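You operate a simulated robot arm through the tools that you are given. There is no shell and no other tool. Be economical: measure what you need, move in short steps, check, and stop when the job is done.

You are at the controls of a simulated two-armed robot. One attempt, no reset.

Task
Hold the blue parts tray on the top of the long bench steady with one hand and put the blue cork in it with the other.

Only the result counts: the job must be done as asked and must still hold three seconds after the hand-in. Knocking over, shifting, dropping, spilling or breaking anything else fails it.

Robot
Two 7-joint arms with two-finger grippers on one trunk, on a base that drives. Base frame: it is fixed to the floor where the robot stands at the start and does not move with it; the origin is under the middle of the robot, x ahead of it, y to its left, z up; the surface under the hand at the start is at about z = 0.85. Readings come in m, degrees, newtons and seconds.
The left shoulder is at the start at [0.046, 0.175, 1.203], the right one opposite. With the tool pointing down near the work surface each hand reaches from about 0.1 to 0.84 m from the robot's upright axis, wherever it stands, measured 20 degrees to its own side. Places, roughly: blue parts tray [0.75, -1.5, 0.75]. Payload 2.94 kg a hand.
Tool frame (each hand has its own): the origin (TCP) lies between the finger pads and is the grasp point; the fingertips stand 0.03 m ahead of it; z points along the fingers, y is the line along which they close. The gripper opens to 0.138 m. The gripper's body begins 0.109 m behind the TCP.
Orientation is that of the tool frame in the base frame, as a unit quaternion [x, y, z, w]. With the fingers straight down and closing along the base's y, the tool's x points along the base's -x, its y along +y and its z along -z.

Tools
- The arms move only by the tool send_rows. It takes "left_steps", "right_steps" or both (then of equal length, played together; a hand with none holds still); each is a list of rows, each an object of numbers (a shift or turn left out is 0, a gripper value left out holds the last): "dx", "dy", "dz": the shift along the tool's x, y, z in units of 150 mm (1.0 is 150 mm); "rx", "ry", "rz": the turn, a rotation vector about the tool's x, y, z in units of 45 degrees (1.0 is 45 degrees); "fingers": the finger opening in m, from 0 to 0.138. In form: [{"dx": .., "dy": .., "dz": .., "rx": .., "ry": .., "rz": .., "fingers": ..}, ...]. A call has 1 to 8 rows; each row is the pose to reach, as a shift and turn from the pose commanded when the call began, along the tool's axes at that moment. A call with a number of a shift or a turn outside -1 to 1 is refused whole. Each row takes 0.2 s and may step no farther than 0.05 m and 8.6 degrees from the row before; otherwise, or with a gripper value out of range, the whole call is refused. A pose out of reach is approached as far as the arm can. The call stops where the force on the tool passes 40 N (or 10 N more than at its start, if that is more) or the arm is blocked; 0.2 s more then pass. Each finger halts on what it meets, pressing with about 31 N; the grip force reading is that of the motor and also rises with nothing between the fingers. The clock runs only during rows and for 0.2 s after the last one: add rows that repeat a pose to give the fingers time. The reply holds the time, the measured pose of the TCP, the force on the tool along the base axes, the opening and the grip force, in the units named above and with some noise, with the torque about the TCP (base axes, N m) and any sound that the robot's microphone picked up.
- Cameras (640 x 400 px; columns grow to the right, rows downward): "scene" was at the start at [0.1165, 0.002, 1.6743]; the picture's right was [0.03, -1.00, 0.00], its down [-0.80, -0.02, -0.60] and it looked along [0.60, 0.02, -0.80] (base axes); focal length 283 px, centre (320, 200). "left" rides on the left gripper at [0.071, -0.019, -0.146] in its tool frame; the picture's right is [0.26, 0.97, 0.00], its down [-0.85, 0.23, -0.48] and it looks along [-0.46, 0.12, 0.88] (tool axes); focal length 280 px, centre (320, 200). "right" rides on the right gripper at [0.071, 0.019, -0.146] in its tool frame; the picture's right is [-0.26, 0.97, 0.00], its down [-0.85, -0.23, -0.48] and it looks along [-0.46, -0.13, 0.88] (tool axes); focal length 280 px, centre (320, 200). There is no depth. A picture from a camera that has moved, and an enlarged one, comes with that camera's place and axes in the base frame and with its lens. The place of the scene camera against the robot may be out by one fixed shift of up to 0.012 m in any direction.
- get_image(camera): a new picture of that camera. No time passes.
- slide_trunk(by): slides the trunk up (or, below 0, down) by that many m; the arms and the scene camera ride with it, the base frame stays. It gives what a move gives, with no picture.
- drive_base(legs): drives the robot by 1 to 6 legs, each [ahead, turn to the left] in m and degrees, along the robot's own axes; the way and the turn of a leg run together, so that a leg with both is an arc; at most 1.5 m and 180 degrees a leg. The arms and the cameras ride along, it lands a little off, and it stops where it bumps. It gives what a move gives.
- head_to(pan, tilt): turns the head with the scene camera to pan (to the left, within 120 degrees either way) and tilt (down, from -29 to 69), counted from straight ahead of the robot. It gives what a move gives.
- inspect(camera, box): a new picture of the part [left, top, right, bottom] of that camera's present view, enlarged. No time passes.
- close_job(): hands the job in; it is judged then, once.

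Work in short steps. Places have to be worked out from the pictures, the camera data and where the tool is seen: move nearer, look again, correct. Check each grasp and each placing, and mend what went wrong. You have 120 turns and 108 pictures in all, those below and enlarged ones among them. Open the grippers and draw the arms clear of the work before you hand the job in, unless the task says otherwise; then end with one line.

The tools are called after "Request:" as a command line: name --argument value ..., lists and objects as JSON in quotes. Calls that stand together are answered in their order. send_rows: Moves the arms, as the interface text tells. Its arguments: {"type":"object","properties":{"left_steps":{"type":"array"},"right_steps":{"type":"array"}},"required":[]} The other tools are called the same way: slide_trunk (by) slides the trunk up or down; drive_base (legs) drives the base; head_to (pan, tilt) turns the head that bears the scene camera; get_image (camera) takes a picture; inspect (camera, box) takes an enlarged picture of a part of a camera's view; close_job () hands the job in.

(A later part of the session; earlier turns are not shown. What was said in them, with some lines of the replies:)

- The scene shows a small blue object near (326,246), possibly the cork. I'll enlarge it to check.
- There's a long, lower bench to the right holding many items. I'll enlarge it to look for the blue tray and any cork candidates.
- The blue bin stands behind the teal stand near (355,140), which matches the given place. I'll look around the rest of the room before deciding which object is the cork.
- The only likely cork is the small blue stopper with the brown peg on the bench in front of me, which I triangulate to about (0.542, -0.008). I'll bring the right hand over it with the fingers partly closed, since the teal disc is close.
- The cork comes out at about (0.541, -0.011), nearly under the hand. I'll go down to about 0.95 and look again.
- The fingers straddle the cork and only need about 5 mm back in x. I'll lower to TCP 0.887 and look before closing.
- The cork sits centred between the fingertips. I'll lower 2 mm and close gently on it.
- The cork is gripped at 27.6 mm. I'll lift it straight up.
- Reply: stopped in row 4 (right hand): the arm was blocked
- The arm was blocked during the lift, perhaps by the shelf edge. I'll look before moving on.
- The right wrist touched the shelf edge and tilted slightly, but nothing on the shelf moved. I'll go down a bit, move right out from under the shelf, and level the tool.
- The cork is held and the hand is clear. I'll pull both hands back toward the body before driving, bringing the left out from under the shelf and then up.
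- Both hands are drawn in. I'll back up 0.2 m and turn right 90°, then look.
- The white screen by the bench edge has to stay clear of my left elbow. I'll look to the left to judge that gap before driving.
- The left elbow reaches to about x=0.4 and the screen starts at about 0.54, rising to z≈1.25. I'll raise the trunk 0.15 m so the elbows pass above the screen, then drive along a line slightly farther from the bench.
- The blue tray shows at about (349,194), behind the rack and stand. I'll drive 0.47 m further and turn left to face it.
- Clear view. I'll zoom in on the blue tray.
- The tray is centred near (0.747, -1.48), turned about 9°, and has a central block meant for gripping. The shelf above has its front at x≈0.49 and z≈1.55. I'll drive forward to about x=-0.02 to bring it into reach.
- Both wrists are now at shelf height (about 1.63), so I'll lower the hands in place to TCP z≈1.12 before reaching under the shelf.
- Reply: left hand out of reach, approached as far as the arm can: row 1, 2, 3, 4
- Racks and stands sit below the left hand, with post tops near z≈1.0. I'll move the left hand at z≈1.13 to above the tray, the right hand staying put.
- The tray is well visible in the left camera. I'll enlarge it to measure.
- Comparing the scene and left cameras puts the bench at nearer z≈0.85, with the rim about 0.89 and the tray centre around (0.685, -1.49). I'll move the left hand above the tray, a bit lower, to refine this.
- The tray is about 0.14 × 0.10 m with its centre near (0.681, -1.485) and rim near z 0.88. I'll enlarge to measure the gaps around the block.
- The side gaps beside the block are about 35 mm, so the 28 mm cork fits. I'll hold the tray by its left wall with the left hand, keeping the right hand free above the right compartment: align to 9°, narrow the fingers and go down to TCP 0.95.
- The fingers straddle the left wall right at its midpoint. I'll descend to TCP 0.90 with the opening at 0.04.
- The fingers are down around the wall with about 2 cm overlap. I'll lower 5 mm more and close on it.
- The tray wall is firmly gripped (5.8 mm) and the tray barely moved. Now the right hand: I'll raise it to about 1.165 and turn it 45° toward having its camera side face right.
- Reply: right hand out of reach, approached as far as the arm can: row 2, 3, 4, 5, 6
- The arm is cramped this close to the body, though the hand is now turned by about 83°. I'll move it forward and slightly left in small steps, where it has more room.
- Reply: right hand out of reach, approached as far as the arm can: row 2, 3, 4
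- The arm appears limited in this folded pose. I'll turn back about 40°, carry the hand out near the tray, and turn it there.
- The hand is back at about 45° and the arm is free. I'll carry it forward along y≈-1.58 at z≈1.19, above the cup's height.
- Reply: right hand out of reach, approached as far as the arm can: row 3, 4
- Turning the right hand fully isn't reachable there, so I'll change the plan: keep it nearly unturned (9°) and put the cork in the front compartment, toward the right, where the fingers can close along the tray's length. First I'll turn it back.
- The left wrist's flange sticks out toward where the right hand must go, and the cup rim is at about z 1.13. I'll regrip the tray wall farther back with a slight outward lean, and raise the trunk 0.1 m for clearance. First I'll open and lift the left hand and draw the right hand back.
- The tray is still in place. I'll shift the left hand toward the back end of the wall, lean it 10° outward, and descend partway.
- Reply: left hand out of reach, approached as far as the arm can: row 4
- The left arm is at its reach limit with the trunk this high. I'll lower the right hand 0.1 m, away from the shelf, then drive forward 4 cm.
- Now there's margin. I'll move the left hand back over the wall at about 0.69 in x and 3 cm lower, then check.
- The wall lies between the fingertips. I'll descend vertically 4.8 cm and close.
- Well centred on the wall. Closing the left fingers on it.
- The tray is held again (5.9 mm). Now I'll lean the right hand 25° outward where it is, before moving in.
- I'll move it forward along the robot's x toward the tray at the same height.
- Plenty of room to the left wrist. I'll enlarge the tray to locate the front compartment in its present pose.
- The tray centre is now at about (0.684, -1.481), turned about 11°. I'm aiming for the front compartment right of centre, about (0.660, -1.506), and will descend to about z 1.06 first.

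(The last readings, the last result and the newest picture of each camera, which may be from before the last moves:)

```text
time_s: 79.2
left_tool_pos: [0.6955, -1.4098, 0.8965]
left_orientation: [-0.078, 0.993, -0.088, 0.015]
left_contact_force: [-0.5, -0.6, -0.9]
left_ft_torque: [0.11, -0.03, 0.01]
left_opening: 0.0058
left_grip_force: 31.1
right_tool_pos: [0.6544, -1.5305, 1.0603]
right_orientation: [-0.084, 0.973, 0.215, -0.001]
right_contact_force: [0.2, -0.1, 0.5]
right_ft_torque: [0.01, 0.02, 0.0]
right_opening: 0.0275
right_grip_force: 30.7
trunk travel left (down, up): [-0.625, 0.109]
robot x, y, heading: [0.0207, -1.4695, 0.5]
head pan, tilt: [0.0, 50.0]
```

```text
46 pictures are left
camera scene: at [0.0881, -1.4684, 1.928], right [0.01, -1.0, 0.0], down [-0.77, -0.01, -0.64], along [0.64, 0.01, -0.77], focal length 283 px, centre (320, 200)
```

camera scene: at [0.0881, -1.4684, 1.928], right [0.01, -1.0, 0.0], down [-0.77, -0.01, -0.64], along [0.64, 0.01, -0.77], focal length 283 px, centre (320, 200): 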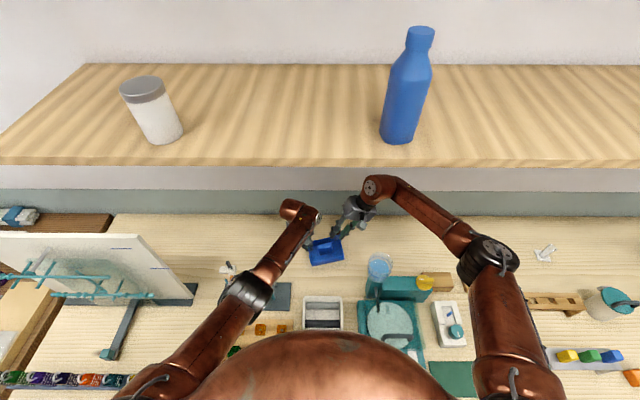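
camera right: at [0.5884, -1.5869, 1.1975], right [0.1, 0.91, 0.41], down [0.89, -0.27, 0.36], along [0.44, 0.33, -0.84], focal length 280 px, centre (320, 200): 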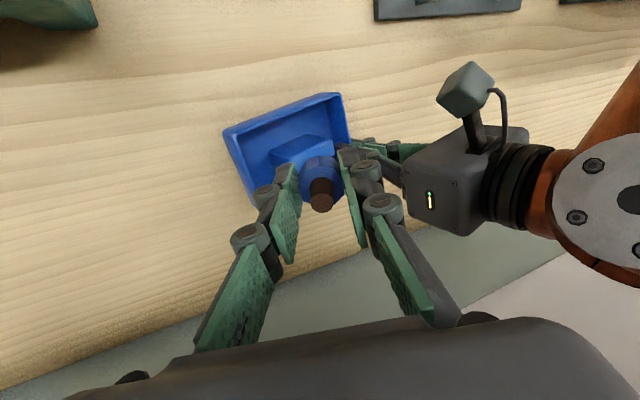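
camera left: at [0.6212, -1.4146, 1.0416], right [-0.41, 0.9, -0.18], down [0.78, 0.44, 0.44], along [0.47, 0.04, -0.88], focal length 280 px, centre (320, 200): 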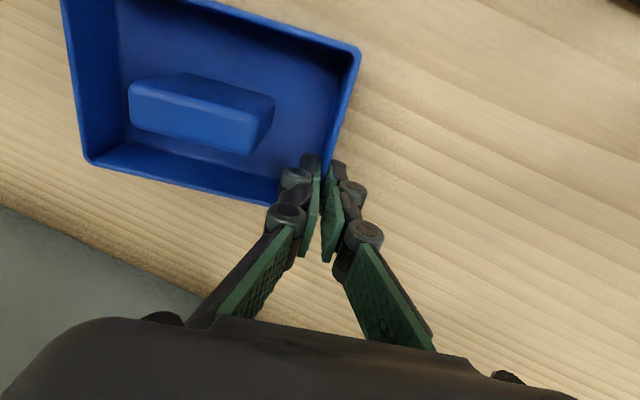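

Clear on both sides. I'll go down another 10 cm toward (0.660, -1.52, 0.96).

Request:
send_rows --right_steps '[{"dx": -0.01, "dz": 0.2, "dy": -0.07}, {"dx": -0.02, "dz": 0.4, "dy": -0.14}, {"dx": -0.027, "dz": 0.633, "dy": -0.224}, {"dx": -0.027, "dz": 0.633, "dy": -0.224}]'

Request:
get_image --camera "right"

Request:
inspect --camera "scene" --box '[280, 190, 392, 274]'

Request:
get_image --camera "left"

```text
time_s: 80.2
left_tool_pos: [0.6957, -1.4102, 0.8948]
left_orientation: [-0.077, 0.993, -0.089, 0.015]
left_contact_force: [0.6, -0.3, -1.6]
left_ft_torque: [0.11, -0.06, 0.03]
left_opening: 0.0061
left_grip_force: 30.9
right_tool_pos: [0.6599, -1.5211, 0.9715]
right_orientation: [-0.084, 0.973, 0.215, -0.001]
right_contact_force: [-0.2, 0.1, -0.2]
right_ft_torque: [0.01, -0.04, 0.01]
right_opening: 0.0275
right_grip_force: 31.1
right hand out of reach, approached as far as the arm can: row 3, 4
trunk travel left (down, up): [-0.625, 0.109]
robot x, y, heading: [0.0206, -1.4676, 0.6]
head pan, tilt: [0.0, 50.0]
```

```text
45 pictures are left
camera right: at [0.594, -1.5772, 1.1095], right [0.1, 0.9, 0.41], down [0.89, -0.27, 0.36], along [0.44, 0.33, -0.84], focal length 280 px, centre (320, 200)
```

right: 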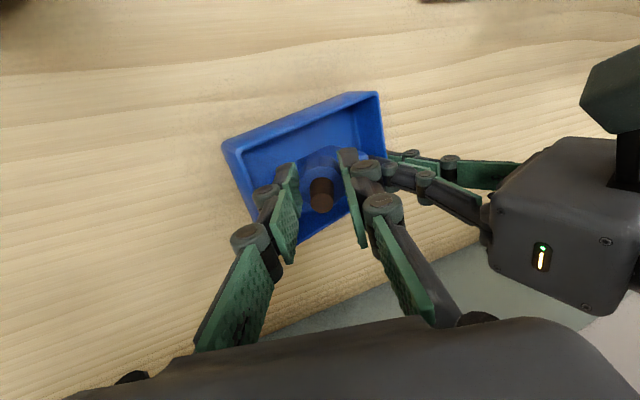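

```text
4.76 times, centred on (336, 232) of scene
camera zoom: at [0.0881, -1.4684, 1.928], right [0.01, -1.0, 0.0], down [-0.77, -0.01, -0.64], along [0.64, 0.01, -0.77], focal length 1348 px, centre (244, 48)
```

zoom: 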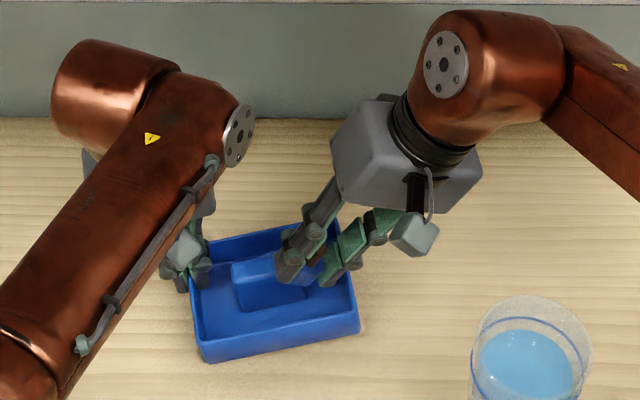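

```text
43 pictures are left
camera left: at [0.6212, -1.4149, 1.0417], right [-0.4, 0.9, -0.18], down [0.78, 0.44, 0.44], along [0.47, 0.04, -0.88], focal length 280 px, centre (320, 200)
```

left: 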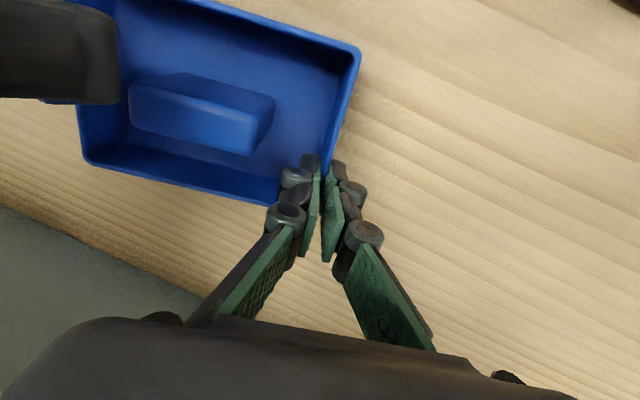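

The right arm hit a limit at z≈0.97, possibly the wrist with this lean. I'll reduce the lean by 10° and try a further 3 cm down.

Request:
send_rows --right_steps '[{"rx": 0.11}, {"rx": 0.22}, {"rx": 0.22, "dy": -0.042, "dz": 0.09}, {"rx": 0.22, "dy": -0.084, "dz": 0.18}, {"rx": 0.22, "dy": -0.084, "dz": 0.18}]'

```text
time_s: 81.4
left_tool_pos: [0.6944, -1.4097, 0.8965]
left_orientation: [-0.079, 0.993, -0.086, 0.016]
left_contact_force: [4.1, 9.1, -0.5]
left_ft_torque: [0.7, 0.19, 0.25]
left_opening: 0.0058
left_grip_force: 31.2
right_tool_pos: [0.6626, -1.5248, 0.9453]
right_orientation: [-0.082, 0.988, 0.13, 0.007]
right_contact_force: [-0.3, -14.1, 18.7]
right_ft_torque: [-0.31, -0.26, -0.19]
right_opening: 0.0275
right_grip_force: 30.9
trunk travel left (down, up): [-0.625, 0.109]
robot x, y, heading: [0.0205, -1.4689, 0.8]
head pan, tilt: [0.0, 50.0]
```

There's contact now, about 19 N up on the right hand, so I'll look before going on.

Request:
get_image --camera "right"

Request:
inspect --camera "scene" --box '[296, 204, 376, 264]'

Request:
get_image --camera "left"

```text
42 pictures are left
camera right: at [0.591, -1.5547, 1.0872], right [0.1, 0.96, 0.26], down [0.88, -0.21, 0.43], along [0.47, 0.18, -0.87], focal length 280 px, centre (320, 200)
```

right: 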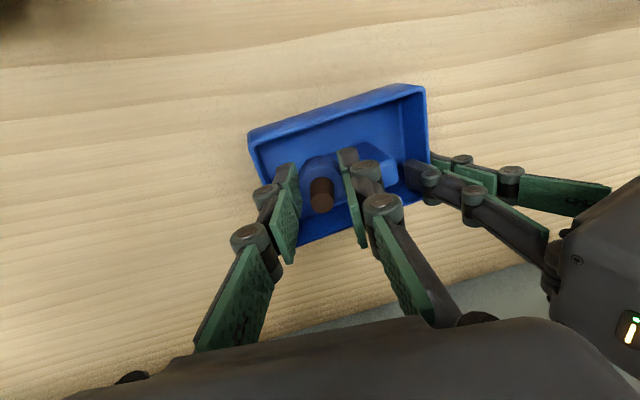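

```text
6.67 times, centred on (336, 234) of scene
camera zoom: at [0.0864, -1.4691, 1.9282], right [0.01, -1.0, 0.0], down [-0.77, -0.01, -0.64], along [0.64, 0.01, -0.77], focal length 1887 px, centre (213, -27)
```

zoom: 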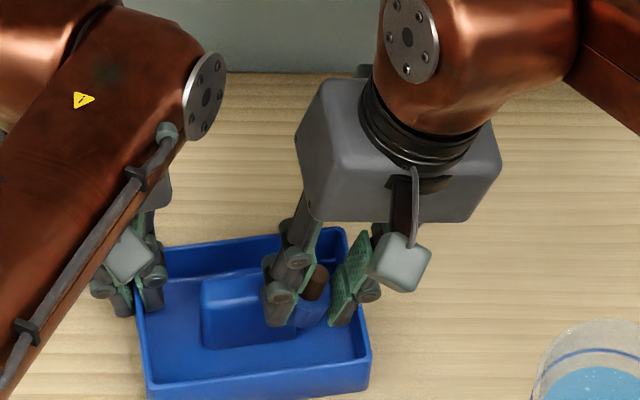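

```text
40 pictures are left
camera left: at [0.6207, -1.4141, 1.0423], right [-0.41, 0.9, -0.17], down [0.78, 0.44, 0.44], along [0.48, 0.04, -0.88], focal length 280 px, centre (320, 200)
```

left: 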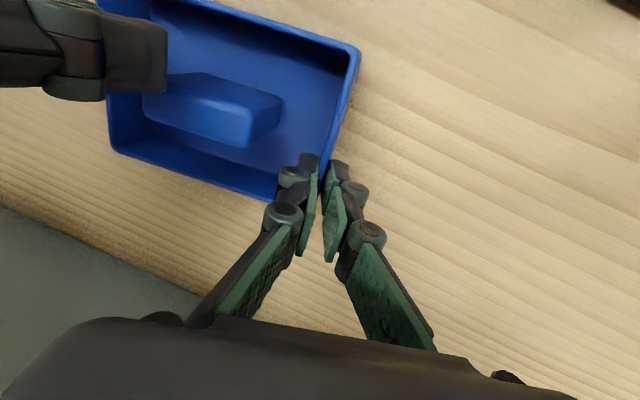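

The left grip's 10° lean has tipped the tray's right end up, so the cork met it early. I'll raise the right hand 5 cm, then turn the left hand upright so the tray lies flat.

Request:
send_rows --right_steps '[{"dz": -0.1, "dy": 0.027}, {"dz": -0.2, "dy": 0.053}, {"dz": -0.322, "dy": 0.085}]'

Request:
send_rows --left_steps '[{"rx": -0.04}, {"rx": -0.08}, {"rx": -0.12}, {"rx": -0.16}, {"rx": -0.2}, {"rx": -0.2}]'

Request:
get_image --camera "left"

Request:
inspect --camera "scene" --box '[280, 190, 392, 274]'

Request:
get_image --camera "right"

```text
time_s: 82.2
left_tool_pos: [0.6955, -1.4114, 0.8976]
left_orientation: [-0.077, 0.993, -0.089, 0.016]
left_contact_force: [-0.6, -1.0, 1.6]
left_ft_torque: [0.05, 0.02, 0.0]
left_opening: 0.0059
left_grip_force: 31.3
right_tool_pos: [0.66, -1.5211, 0.9924]
right_orientation: [-0.083, 0.988, 0.131, 0.006]
right_contact_force: [-0.5, 0.8, -0.7]
right_ft_torque: [0.0, -0.02, 0.01]
right_opening: 0.0274
right_grip_force: 30.7
trunk travel left (down, up): [-0.625, 0.109]
robot x, y, heading: [0.0232, -1.4687, 0.7]
head pan, tilt: [0.0, 50.0]
```

```text
time_s: 83.6
left_tool_pos: [0.6935, -1.4115, 0.898]
left_orientation: [-0.079, 0.997, -0.011, 0.011]
left_contact_force: [0.0, -2.0, 5.2]
left_ft_torque: [-0.01, 0.18, 0.07]
left_opening: 0.006
left_grip_force: 31.3
right_tool_pos: [0.6601, -1.5226, 0.9933]
right_orientation: [-0.084, 0.988, 0.131, 0.005]
right_contact_force: [-0.1, 0.0, 0.2]
right_ft_torque: [-0.02, -0.02, 0.02]
right_opening: 0.0274
right_grip_force: 31.2
trunk travel left (down, up): [-0.625, 0.109]
robot x, y, heading: [0.019, -1.4711, 0.9]
head pan, tilt: [0.0, 50.0]
```

```text
39 pictures are left
camera left: at [0.6242, -1.4379, 1.0415], right [-0.41, 0.91, -0.03], down [0.79, 0.37, 0.49], along [0.45, 0.18, -0.87], focal length 280 px, centre (320, 200)
```

left: 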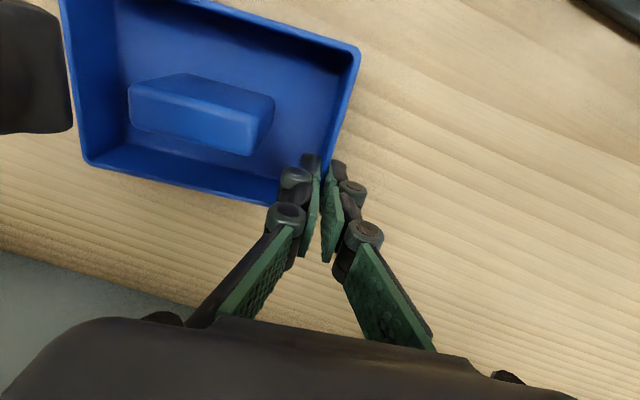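

```text
4.76 times, centred on (336, 232) of scene
camera zoom: at [0.0875, -1.4683, 1.928], right [0.01, -1.0, 0.0], down [-0.77, -0.01, -0.64], along [0.64, 0.01, -0.77], focal length 1348 px, centre (244, 48)
```

zoom: 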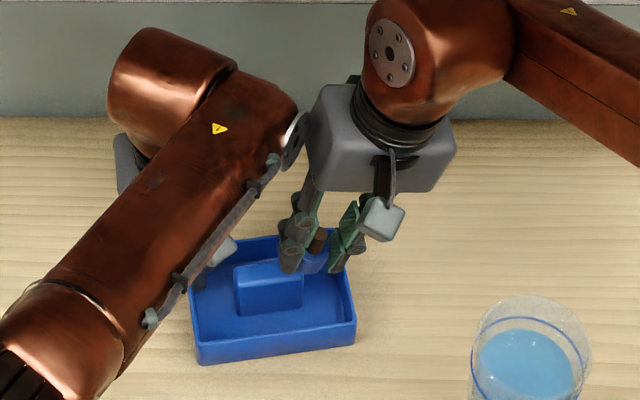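

```text
37 pictures are left
camera right: at [0.589, -1.5532, 1.136], right [0.1, 0.96, 0.26], down [0.88, -0.2, 0.43], along [0.46, 0.18, -0.87], focal length 280 px, centre (320, 200)
```

right: 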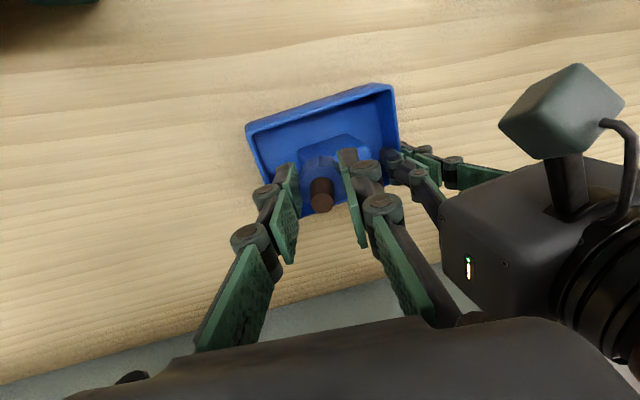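

The tray now lies flat, held upright by the left hand, but the left wrist flange is close to the right hand. I'll aim farther right, at the front-right corner around (0.662, -1.53), shifting right and leaning 5° more as I lower 3 cm.

Request:
send_rows --right_steps '[{"dy": -0.1, "dz": -0.03}, {"dx": 0.015, "dy": -0.11, "dz": -0.03, "rx": -0.11}, {"dx": 0.015, "dy": -0.135, "dz": 0.07, "rx": -0.11}, {"dx": 0.015, "dy": -0.161, "dz": 0.164, "rx": -0.11}, {"dx": 0.015, "dy": -0.161, "dz": 0.164, "rx": -0.11}]'

Request:
get_image --camera "right"

Request:
inspect --camera "scene" --box '[280, 190, 392, 274]'

```text
time_s: 84.8
left_tool_pos: [0.6949, -1.4115, 0.8981]
left_orientation: [-0.078, 0.997, -0.011, 0.011]
left_contact_force: [0.2, -3.0, 6.7]
left_ft_torque: [-0.03, 0.06, 0.03]
left_opening: 0.0061
left_grip_force: 31.0
right_tool_pos: [0.661, -1.5382, 0.9625]
right_orientation: [-0.083, 0.981, 0.174, 0.003]
right_contact_force: [-1.0, 1.0, -0.2]
right_ft_torque: [-0.01, 0.0, 0.0]
right_opening: 0.0277
right_grip_force: 31.3
trunk travel left (down, up): [-0.625, 0.109]
robot x, y, heading: [0.0212, -1.4663, 0.7]
head pan, tilt: [0.0, 50.0]
```

```text
36 pictures are left
camera right: at [0.5922, -1.5826, 1.1036], right [0.1, 0.94, 0.34], down [0.89, -0.24, 0.4], along [0.45, 0.26, -0.85], focal length 280 px, centre (320, 200)
```

right: 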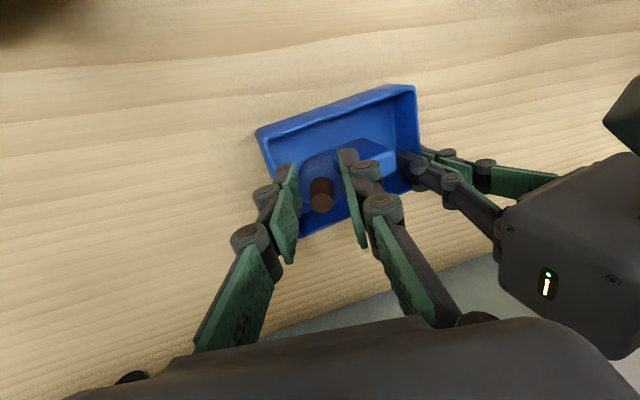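

```text
4.76 times, centred on (336, 232) of scene
camera zoom: at [0.0873, -1.4685, 1.928], right [0.01, -1.0, 0.0], down [-0.77, -0.01, -0.64], along [0.64, 0.01, -0.77], focal length 1348 px, centre (244, 48)
```

zoom: 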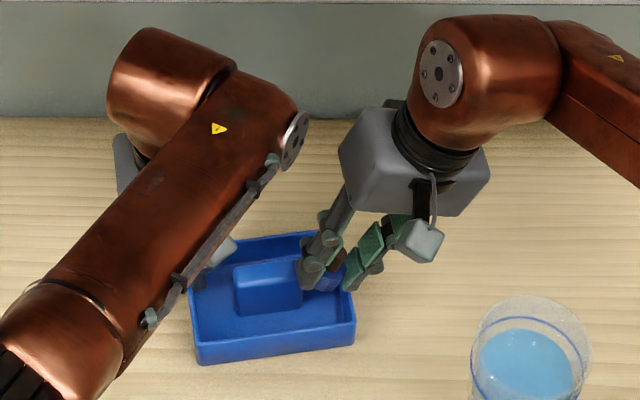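

Good separation now, and the cork should drop into the front-right corner with about 7 mm margins. I'll descend 3.4 cm to bring the fingertips just above rim height.

Request:
send_rows --right_steps '[{"dy": -0.02, "dz": 0.055}, {"dy": -0.04, "dz": 0.11}, {"dy": -0.06, "dz": 0.165}, {"dy": -0.077, "dz": 0.213}, {"dy": -0.077, "dz": 0.213}]'

Request:
get_image --camera "right"

Request:
inspect --camera "scene" --box '[296, 214, 376, 274]'

Request:
get_image --camera "left"

```text
time_s: 86.0
left_tool_pos: [0.6948, -1.4094, 0.8972]
left_orientation: [-0.078, 0.997, -0.011, 0.01]
left_contact_force: [0.8, -0.8, 7.2]
left_ft_torque: [0.05, -0.06, 0.05]
left_opening: 0.0058
left_grip_force: 30.7
right_tool_pos: [0.6617, -1.5397, 0.9367]
right_orientation: [-0.083, 0.981, 0.173, 0.002]
right_contact_force: [0.5, 0.3, -0.6]
right_ft_torque: [-0.02, -0.02, 0.02]
right_opening: 0.0276
right_grip_force: 31.2
right hand out of reach, approached as far as the arm can: row 4, 5
trunk travel left (down, up): [-0.625, 0.109]
robot x, y, heading: [0.0197, -1.4686, 0.7]
head pan, tilt: [0.0, 50.0]
```

```text
34 pictures are left
camera right: at [0.5927, -1.5827, 1.077], right [0.1, 0.94, 0.34], down [0.89, -0.24, 0.4], along [0.45, 0.26, -0.85], focal length 280 px, centre (320, 200)
```

right: 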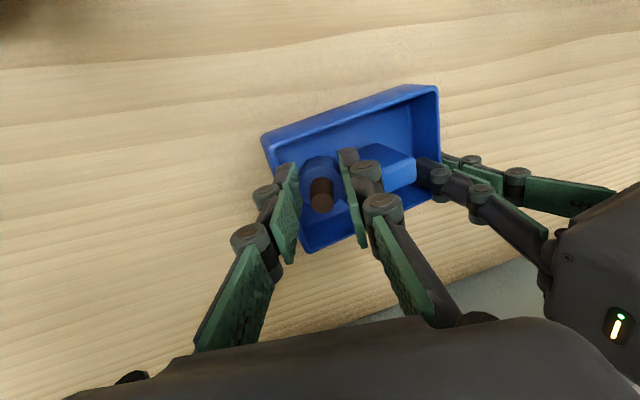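

```text
6.67 times, centred on (336, 244) of scene
camera zoom: at [0.0873, -1.4685, 1.928], right [0.01, -1.0, 0.0], down [-0.77, -0.01, -0.64], along [0.64, 0.01, -0.77], focal length 1887 px, centre (213, -93)
```

zoom: 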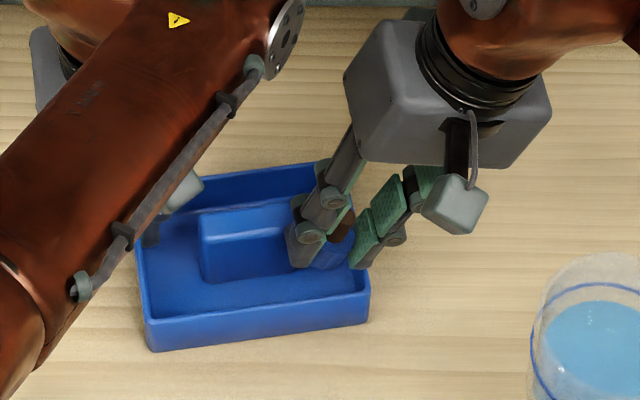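

```text
32 pictures are left
camera left: at [0.6241, -1.4377, 1.0415], right [-0.41, 0.91, -0.03], down [0.79, 0.37, 0.49], along [0.45, 0.18, -0.87], focal length 280 px, centre (320, 200)
```

left: 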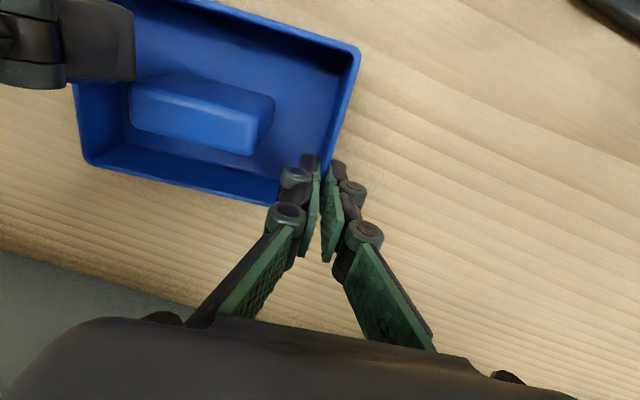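

The right hand is at its lower limit (cork bottom about 0.90, just above the rim), and the cork sits a bit close to the right wall. I'll shift 6 mm left and look again.

Request:
send_rows --right_steps '[{"dy": 0.02, "dz": 0.008}, {"dy": 0.04, "dz": 0.015}, {"dy": 0.04, "dz": 0.015}]'

Request:
inspect --camera "scene" --box '[312, 224, 360, 264]'

Request:
inspect --camera "right" --box '[240, 70, 460, 260]'

```text
time_s: 86.8
left_tool_pos: [0.6939, -1.4096, 0.8962]
left_orientation: [-0.079, 0.997, -0.01, 0.01]
left_contact_force: [2.2, 5.4, 7.3]
left_ft_torque: [0.04, 0.14, 0.09]
left_opening: 0.0059
left_grip_force: 31.1
right_tool_pos: [0.6586, -1.5342, 0.9353]
right_orientation: [-0.083, 0.982, 0.173, 0.001]
right_contact_force: [-3.4, -8.4, 2.5]
right_ft_torque: [-0.24, 0.07, -0.02]
right_opening: 0.0277
right_grip_force: 31.3
trunk travel left (down, up): [-0.625, 0.109]
robot x, y, heading: [0.0197, -1.4687, 0.7]
head pan, tilt: [0.0, 50.0]
```

```text
10.00 times, centred on (336, 244) of scene
camera zoom: at [0.0867, -1.4688, 1.928], right [0.01, -1.0, 0.0], down [-0.77, -0.01, -0.64], along [0.64, 0.01, -0.77], focal length 2831 px, centre (160, -240)
```

zoom: 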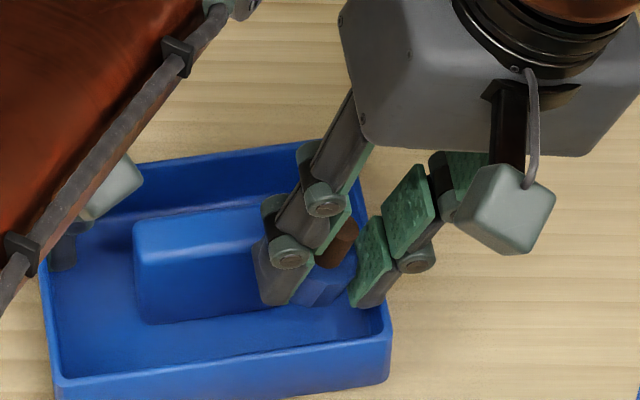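

```text
2.11 times, centred on (350, 165) of right
camera zoom: at [0.5912, -1.577, 1.0769], right [0.1, 0.94, 0.33], down [0.89, -0.24, 0.4], along [0.45, 0.26, -0.85], focal length 590 px, centre (257, 274)
```

zoom: 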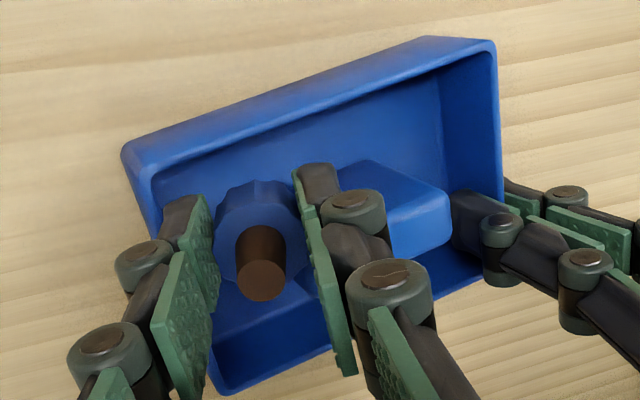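

The cork is now over the corner pocket beside the block, but the inner finger is pressing the block sideways at about 8 N. I'll ease 3 mm back, then open just slightly to let the cork drop.

Request:
send_rows --right_steps '[{"dy": -0.01}, {"dy": -0.02, "dz": -0.005}, {"dy": -0.02, "dz": -0.005}]'

Request:
send_rows --right_steps '[{"fingers": 0.036}, {"fingers": 0.036}, {"fingers": 0.036}]'

Request:
inspect --camera "scene" --box '[312, 224, 360, 264]'

Request:
inspect --camera "right" --box '[240, 70, 460, 260]'

```text
time_s: 87.6
left_tool_pos: [0.6934, -1.4111, 0.8973]
left_orientation: [-0.079, 0.997, -0.01, 0.012]
left_contact_force: [4.0, 4.1, 6.1]
left_ft_torque: [0.14, -0.09, 0.48]
left_opening: 0.0059
left_grip_force: 31.5
right_tool_pos: [0.6607, -1.5343, 0.9355]
right_orientation: [-0.083, 0.981, 0.174, 0.002]
right_contact_force: [-4.7, -1.9, -2.1]
right_ft_torque: [-0.05, 0.14, 0.07]
right_opening: 0.0276
right_grip_force: 31.0
trunk travel left (down, up): [-0.625, 0.109]
robot x, y, heading: [0.0185, -1.468, 0.9]
head pan, tilt: [0.0, 50.0]
```

```text
time_s: 88.4
left_tool_pos: [0.6938, -1.4107, 0.8963]
left_orientation: [-0.079, 0.997, -0.01, 0.011]
left_contact_force: [-0.3, -0.5, 5.7]
left_ft_torque: [0.13, -0.19, -0.02]
left_opening: 0.006
left_grip_force: 31.1
right_tool_pos: [0.6615, -1.5358, 0.9363]
right_orientation: [-0.083, 0.982, 0.172, 0.002]
right_contact_force: [0.6, -0.2, 0.5]
right_ft_torque: [0.01, 0.0, -0.02]
right_opening: 0.0361
right_grip_force: 0.1
trunk travel left (down, up): [-0.625, 0.109]
robot x, y, heading: [0.0233, -1.4666, 0.6]
head pan, tilt: [0.0, 50.0]
```

```text
10.00 times, centred on (336, 244) of scene
camera zoom: at [0.0872, -1.4685, 1.928], right [0.01, -1.0, 0.0], down [-0.77, -0.01, -0.64], along [0.64, 0.01, -0.77], focal length 2831 px, centre (160, -240)
```

zoom: 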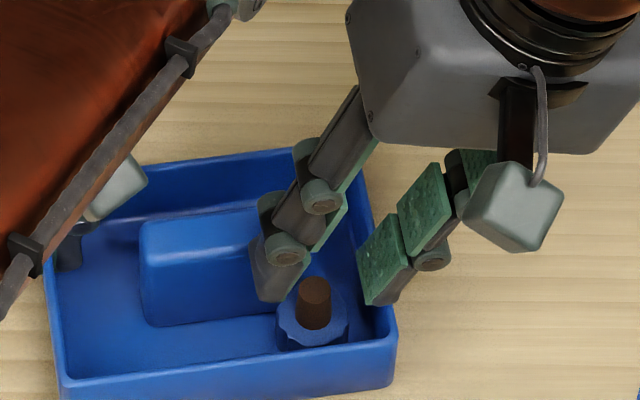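

```text
2.11 times, centred on (350, 165) of right
camera zoom: at [0.5923, -1.5797, 1.0769], right [0.1, 0.94, 0.34], down [0.89, -0.24, 0.4], along [0.45, 0.26, -0.85], focal length 590 px, centre (257, 274)
```

zoom: 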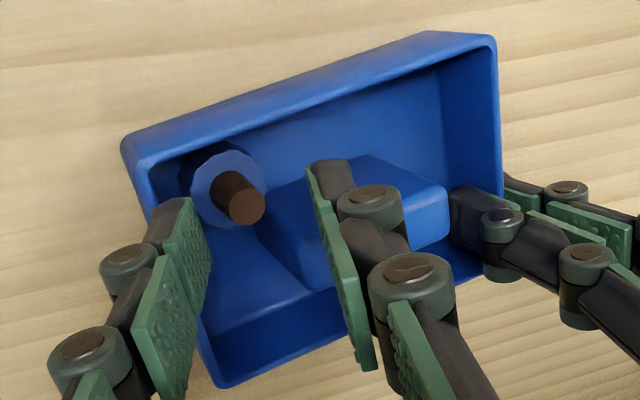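

The cork stands upright in the tray's front-right corner. I'll withdraw the right hand back along its axis.

Request:
send_rows --right_steps '[{"dz": -0.1}, {"dz": -0.3}, {"dz": -0.6}, {"dz": -0.9}]'

Request:
send_rows --right_steps '[{"dz": -0.25}, {"dz": -0.5}, {"dz": -0.7}]'

Request:
get_image --camera "scene"

Request:
get_image --camera "left"

```text
time_s: 89.4
left_tool_pos: [0.6948, -1.41, 0.8964]
left_orientation: [-0.08, 0.997, -0.01, 0.009]
left_contact_force: [-2.7, -1.8, 6.9]
left_ft_torque: [0.04, -0.03, 0.01]
left_opening: 0.0059
left_grip_force: 31.2
right_tool_pos: [0.6642, -1.5829, 1.0632]
right_orientation: [-0.083, 0.981, 0.173, 0.002]
right_contact_force: [-0.2, -0.8, 1.4]
right_ft_torque: [0.02, -0.02, 0.02]
right_opening: 0.0358
right_grip_force: 0.0
trunk travel left (down, up): [-0.625, 0.109]
robot x, y, heading: [0.0208, -1.4689, 0.7]
head pan, tilt: [0.0, 50.0]
```

```text
time_s: 90.2
left_tool_pos: [0.6948, -1.4099, 0.8958]
left_orientation: [-0.078, 0.997, -0.01, 0.01]
left_contact_force: [-0.9, -0.2, 7.1]
left_ft_torque: [0.11, 0.06, -0.03]
left_opening: 0.0059
left_grip_force: 31.0
right_tool_pos: [0.6668, -1.6184, 1.1621]
right_orientation: [-0.083, 0.982, 0.172, 0.002]
right_contact_force: [-0.3, 0.0, 0.7]
right_ft_torque: [0.0, 0.04, 0.01]
right_opening: 0.0358
right_grip_force: 0.0
trunk travel left (down, up): [-0.625, 0.109]
robot x, y, heading: [0.0253, -1.4687, 0.8]
head pan, tilt: [0.0, 50.0]
```

```text
27 pictures are left
camera scene: at [0.0873, -1.4688, 1.928], right [0.01, -1.0, 0.0], down [-0.77, -0.01, -0.64], along [0.64, 0.01, -0.77], focal length 283 px, centre (320, 200)
```

scene: 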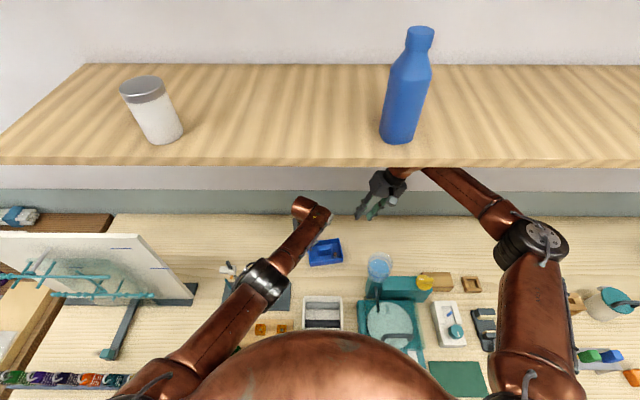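

```text
26 pictures are left
camera left: at [0.624, -1.4376, 1.0414], right [-0.41, 0.91, -0.03], down [0.79, 0.37, 0.49], along [0.45, 0.18, -0.87], focal length 280 px, centre (320, 200)
```

left: 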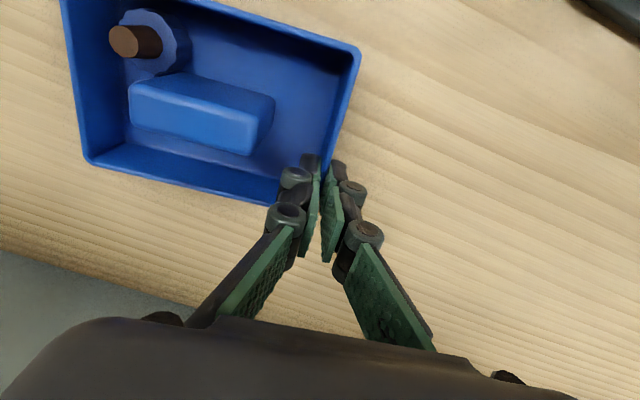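

The right hand is clear with the cork in place. Now I'll open the left fingers gently and lift straight up.

Request:
send_rows --left_steps '[{"fingers": 0.012}, {"fingers": 0.02}, {"fingers": 0.03}, {"fingers": 0.036}, {"fingers": 0.036}]'

Request:
get_image --camera "left"

```text
time_s: 91.4
left_tool_pos: [0.6945, -1.4113, 0.8964]
left_orientation: [-0.079, 0.997, -0.011, 0.01]
left_contact_force: [-0.6, -1.0, -0.2]
left_ft_torque: [0.01, 0.0, -0.03]
left_opening: 0.0359
left_grip_force: 0.0
right_tool_pos: [0.6676, -1.6172, 1.1616]
right_orientation: [-0.083, 0.981, 0.173, 0.0]
right_contact_force: [0.3, -0.5, 0.3]
right_ft_torque: [0.01, 0.03, 0.02]
right_opening: 0.0359
right_grip_force: 0.0
trunk travel left (down, up): [-0.625, 0.109]
robot x, y, heading: [0.0234, -1.4672, 0.7]
head pan, tilt: [0.0, 50.0]
```

```text
25 pictures are left
camera left: at [0.6245, -1.4376, 1.041], right [-0.41, 0.91, -0.03], down [0.79, 0.37, 0.49], along [0.45, 0.18, -0.87], focal length 280 px, centre (320, 200)
```

left: 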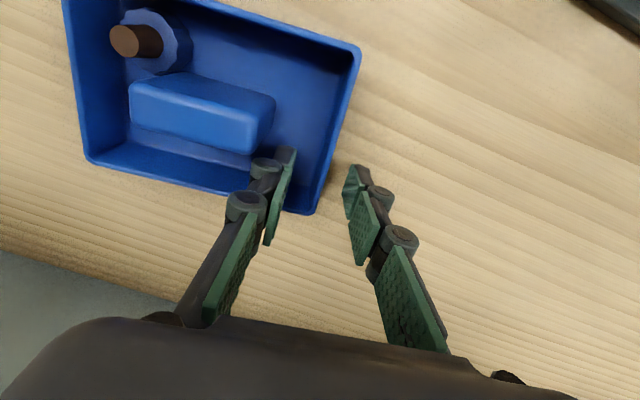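

The fingers are free of the wall. Lifting the left hand straight up about 15 cm.

Request:
send_rows --left_steps '[{"dz": -0.12}, {"dz": -0.3}, {"dz": -0.55}, {"dz": -0.8}, {"dz": -1.0}]'

Request:
inspect --camera "left" --box '[120, 0, 440, 200]'

Request:
get_image --camera "scene"

```text
time_s: 92.6
left_tool_pos: [0.6909, -1.4084, 1.0462]
left_orientation: [-0.078, 0.997, -0.01, 0.009]
left_contact_force: [-0.5, -0.4, -0.6]
left_ft_torque: [0.04, 0.01, -0.02]
left_opening: 0.036
left_grip_force: 0.0
right_tool_pos: [0.6669, -1.6187, 1.1616]
right_orientation: [-0.084, 0.981, 0.172, 0.003]
right_contact_force: [0.0, 1.4, -0.4]
right_ft_torque: [0.03, -0.01, -0.01]
right_opening: 0.0362
right_grip_force: 0.0
trunk travel left (down, up): [-0.625, 0.109]
robot x, y, heading: [0.0187, -1.4689, 0.8]
head pan, tilt: [0.0, 50.0]
```

```text
2.00 times, centred on (280, 100) of left
camera zoom: at [0.621, -1.4348, 1.1907], right [-0.41, 0.91, -0.03], down [0.79, 0.37, 0.49], along [0.45, 0.18, -0.87], focal length 561 px, centre (400, 400)
```

zoom: 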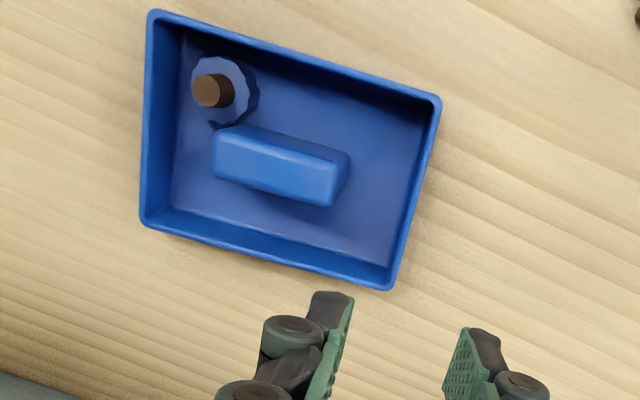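

```text
23 pictures are left
camera scene: at [0.0878, -1.4688, 1.928], right [0.01, -1.0, 0.0], down [-0.77, -0.01, -0.64], along [0.64, 0.01, -0.77], focal length 283 px, centre (320, 200)
```

scene: 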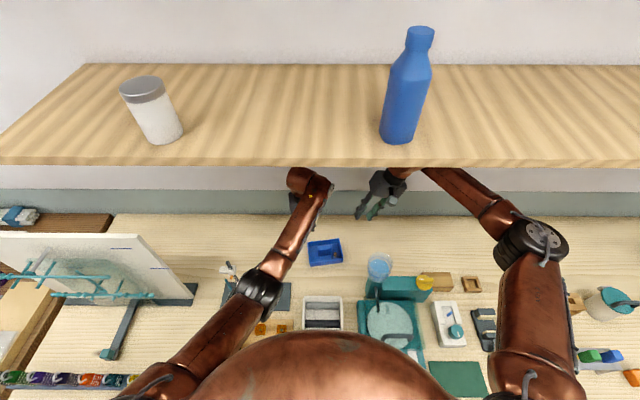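

The cork sits flat in the tray and nothing else has moved. I'll raise the left hand a bit more and open both grippers fully, well clear of everything.

Request:
send_rows --left_steps '[{"dz": -0.2, "fingers": 0.1}, {"dz": -0.4, "fingers": 0.1}, {"dz": -0.6, "fingers": 0.1}, {"dz": -0.6}, {"dz": -0.6}]' --right_steps '[{"fingers": 0.1}, {"fingers": 0.1}, {"fingers": 0.1}, {"fingers": 0.1}, {"fingers": 0.1}]'

Request:
inspect --camera "scene" --box '[280, 190, 420, 290]'

```text
time_s: 93.8
left_tool_pos: [0.6887, -1.4051, 1.1357]
left_orientation: [-0.078, 0.997, -0.011, 0.01]
left_contact_force: [0.1, -0.5, 0.0]
left_ft_torque: [-0.02, -0.01, -0.01]
left_opening: 0.1
left_grip_force: 0.1
right_tool_pos: [0.6679, -1.6179, 1.1628]
right_orientation: [-0.083, 0.981, 0.173, 0.001]
right_contact_force: [0.3, -0.3, -0.5]
right_ft_torque: [-0.02, 0.02, -0.01]
right_opening: 0.1001
right_grip_force: 0.0
trunk travel left (down, up): [-0.625, 0.109]
robot x, y, heading: [0.0235, -1.4681, 0.9]
head pan, tilt: [0.0, 50.0]
```

```text
4.00 times, centred on (350, 240) of scene
camera zoom: at [0.0881, -1.4685, 1.928], right [0.01, -1.0, 0.0], down [-0.77, -0.01, -0.64], along [0.64, 0.01, -0.77], focal length 1132 px, centre (200, 40)
```

zoom: 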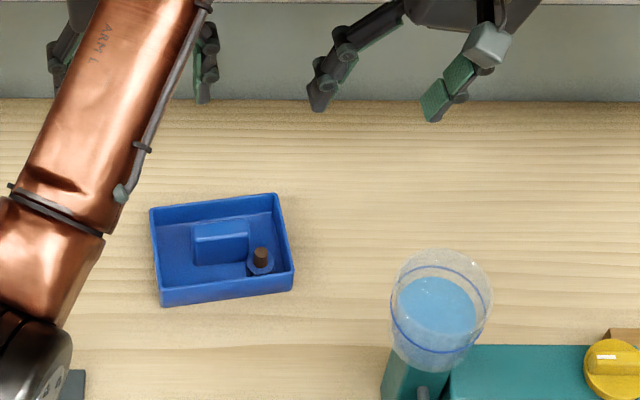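

The cork rests in the blue tray, the tray is flat, and both hands are open and clear. Handing in.

Request:
close_job

```text
The job is handed in.
```

The blue cork is standing upright in the front-right corner of the blue parts tray; the left hand held the tray while the right hand released the cork, and both hands are now open and clear.
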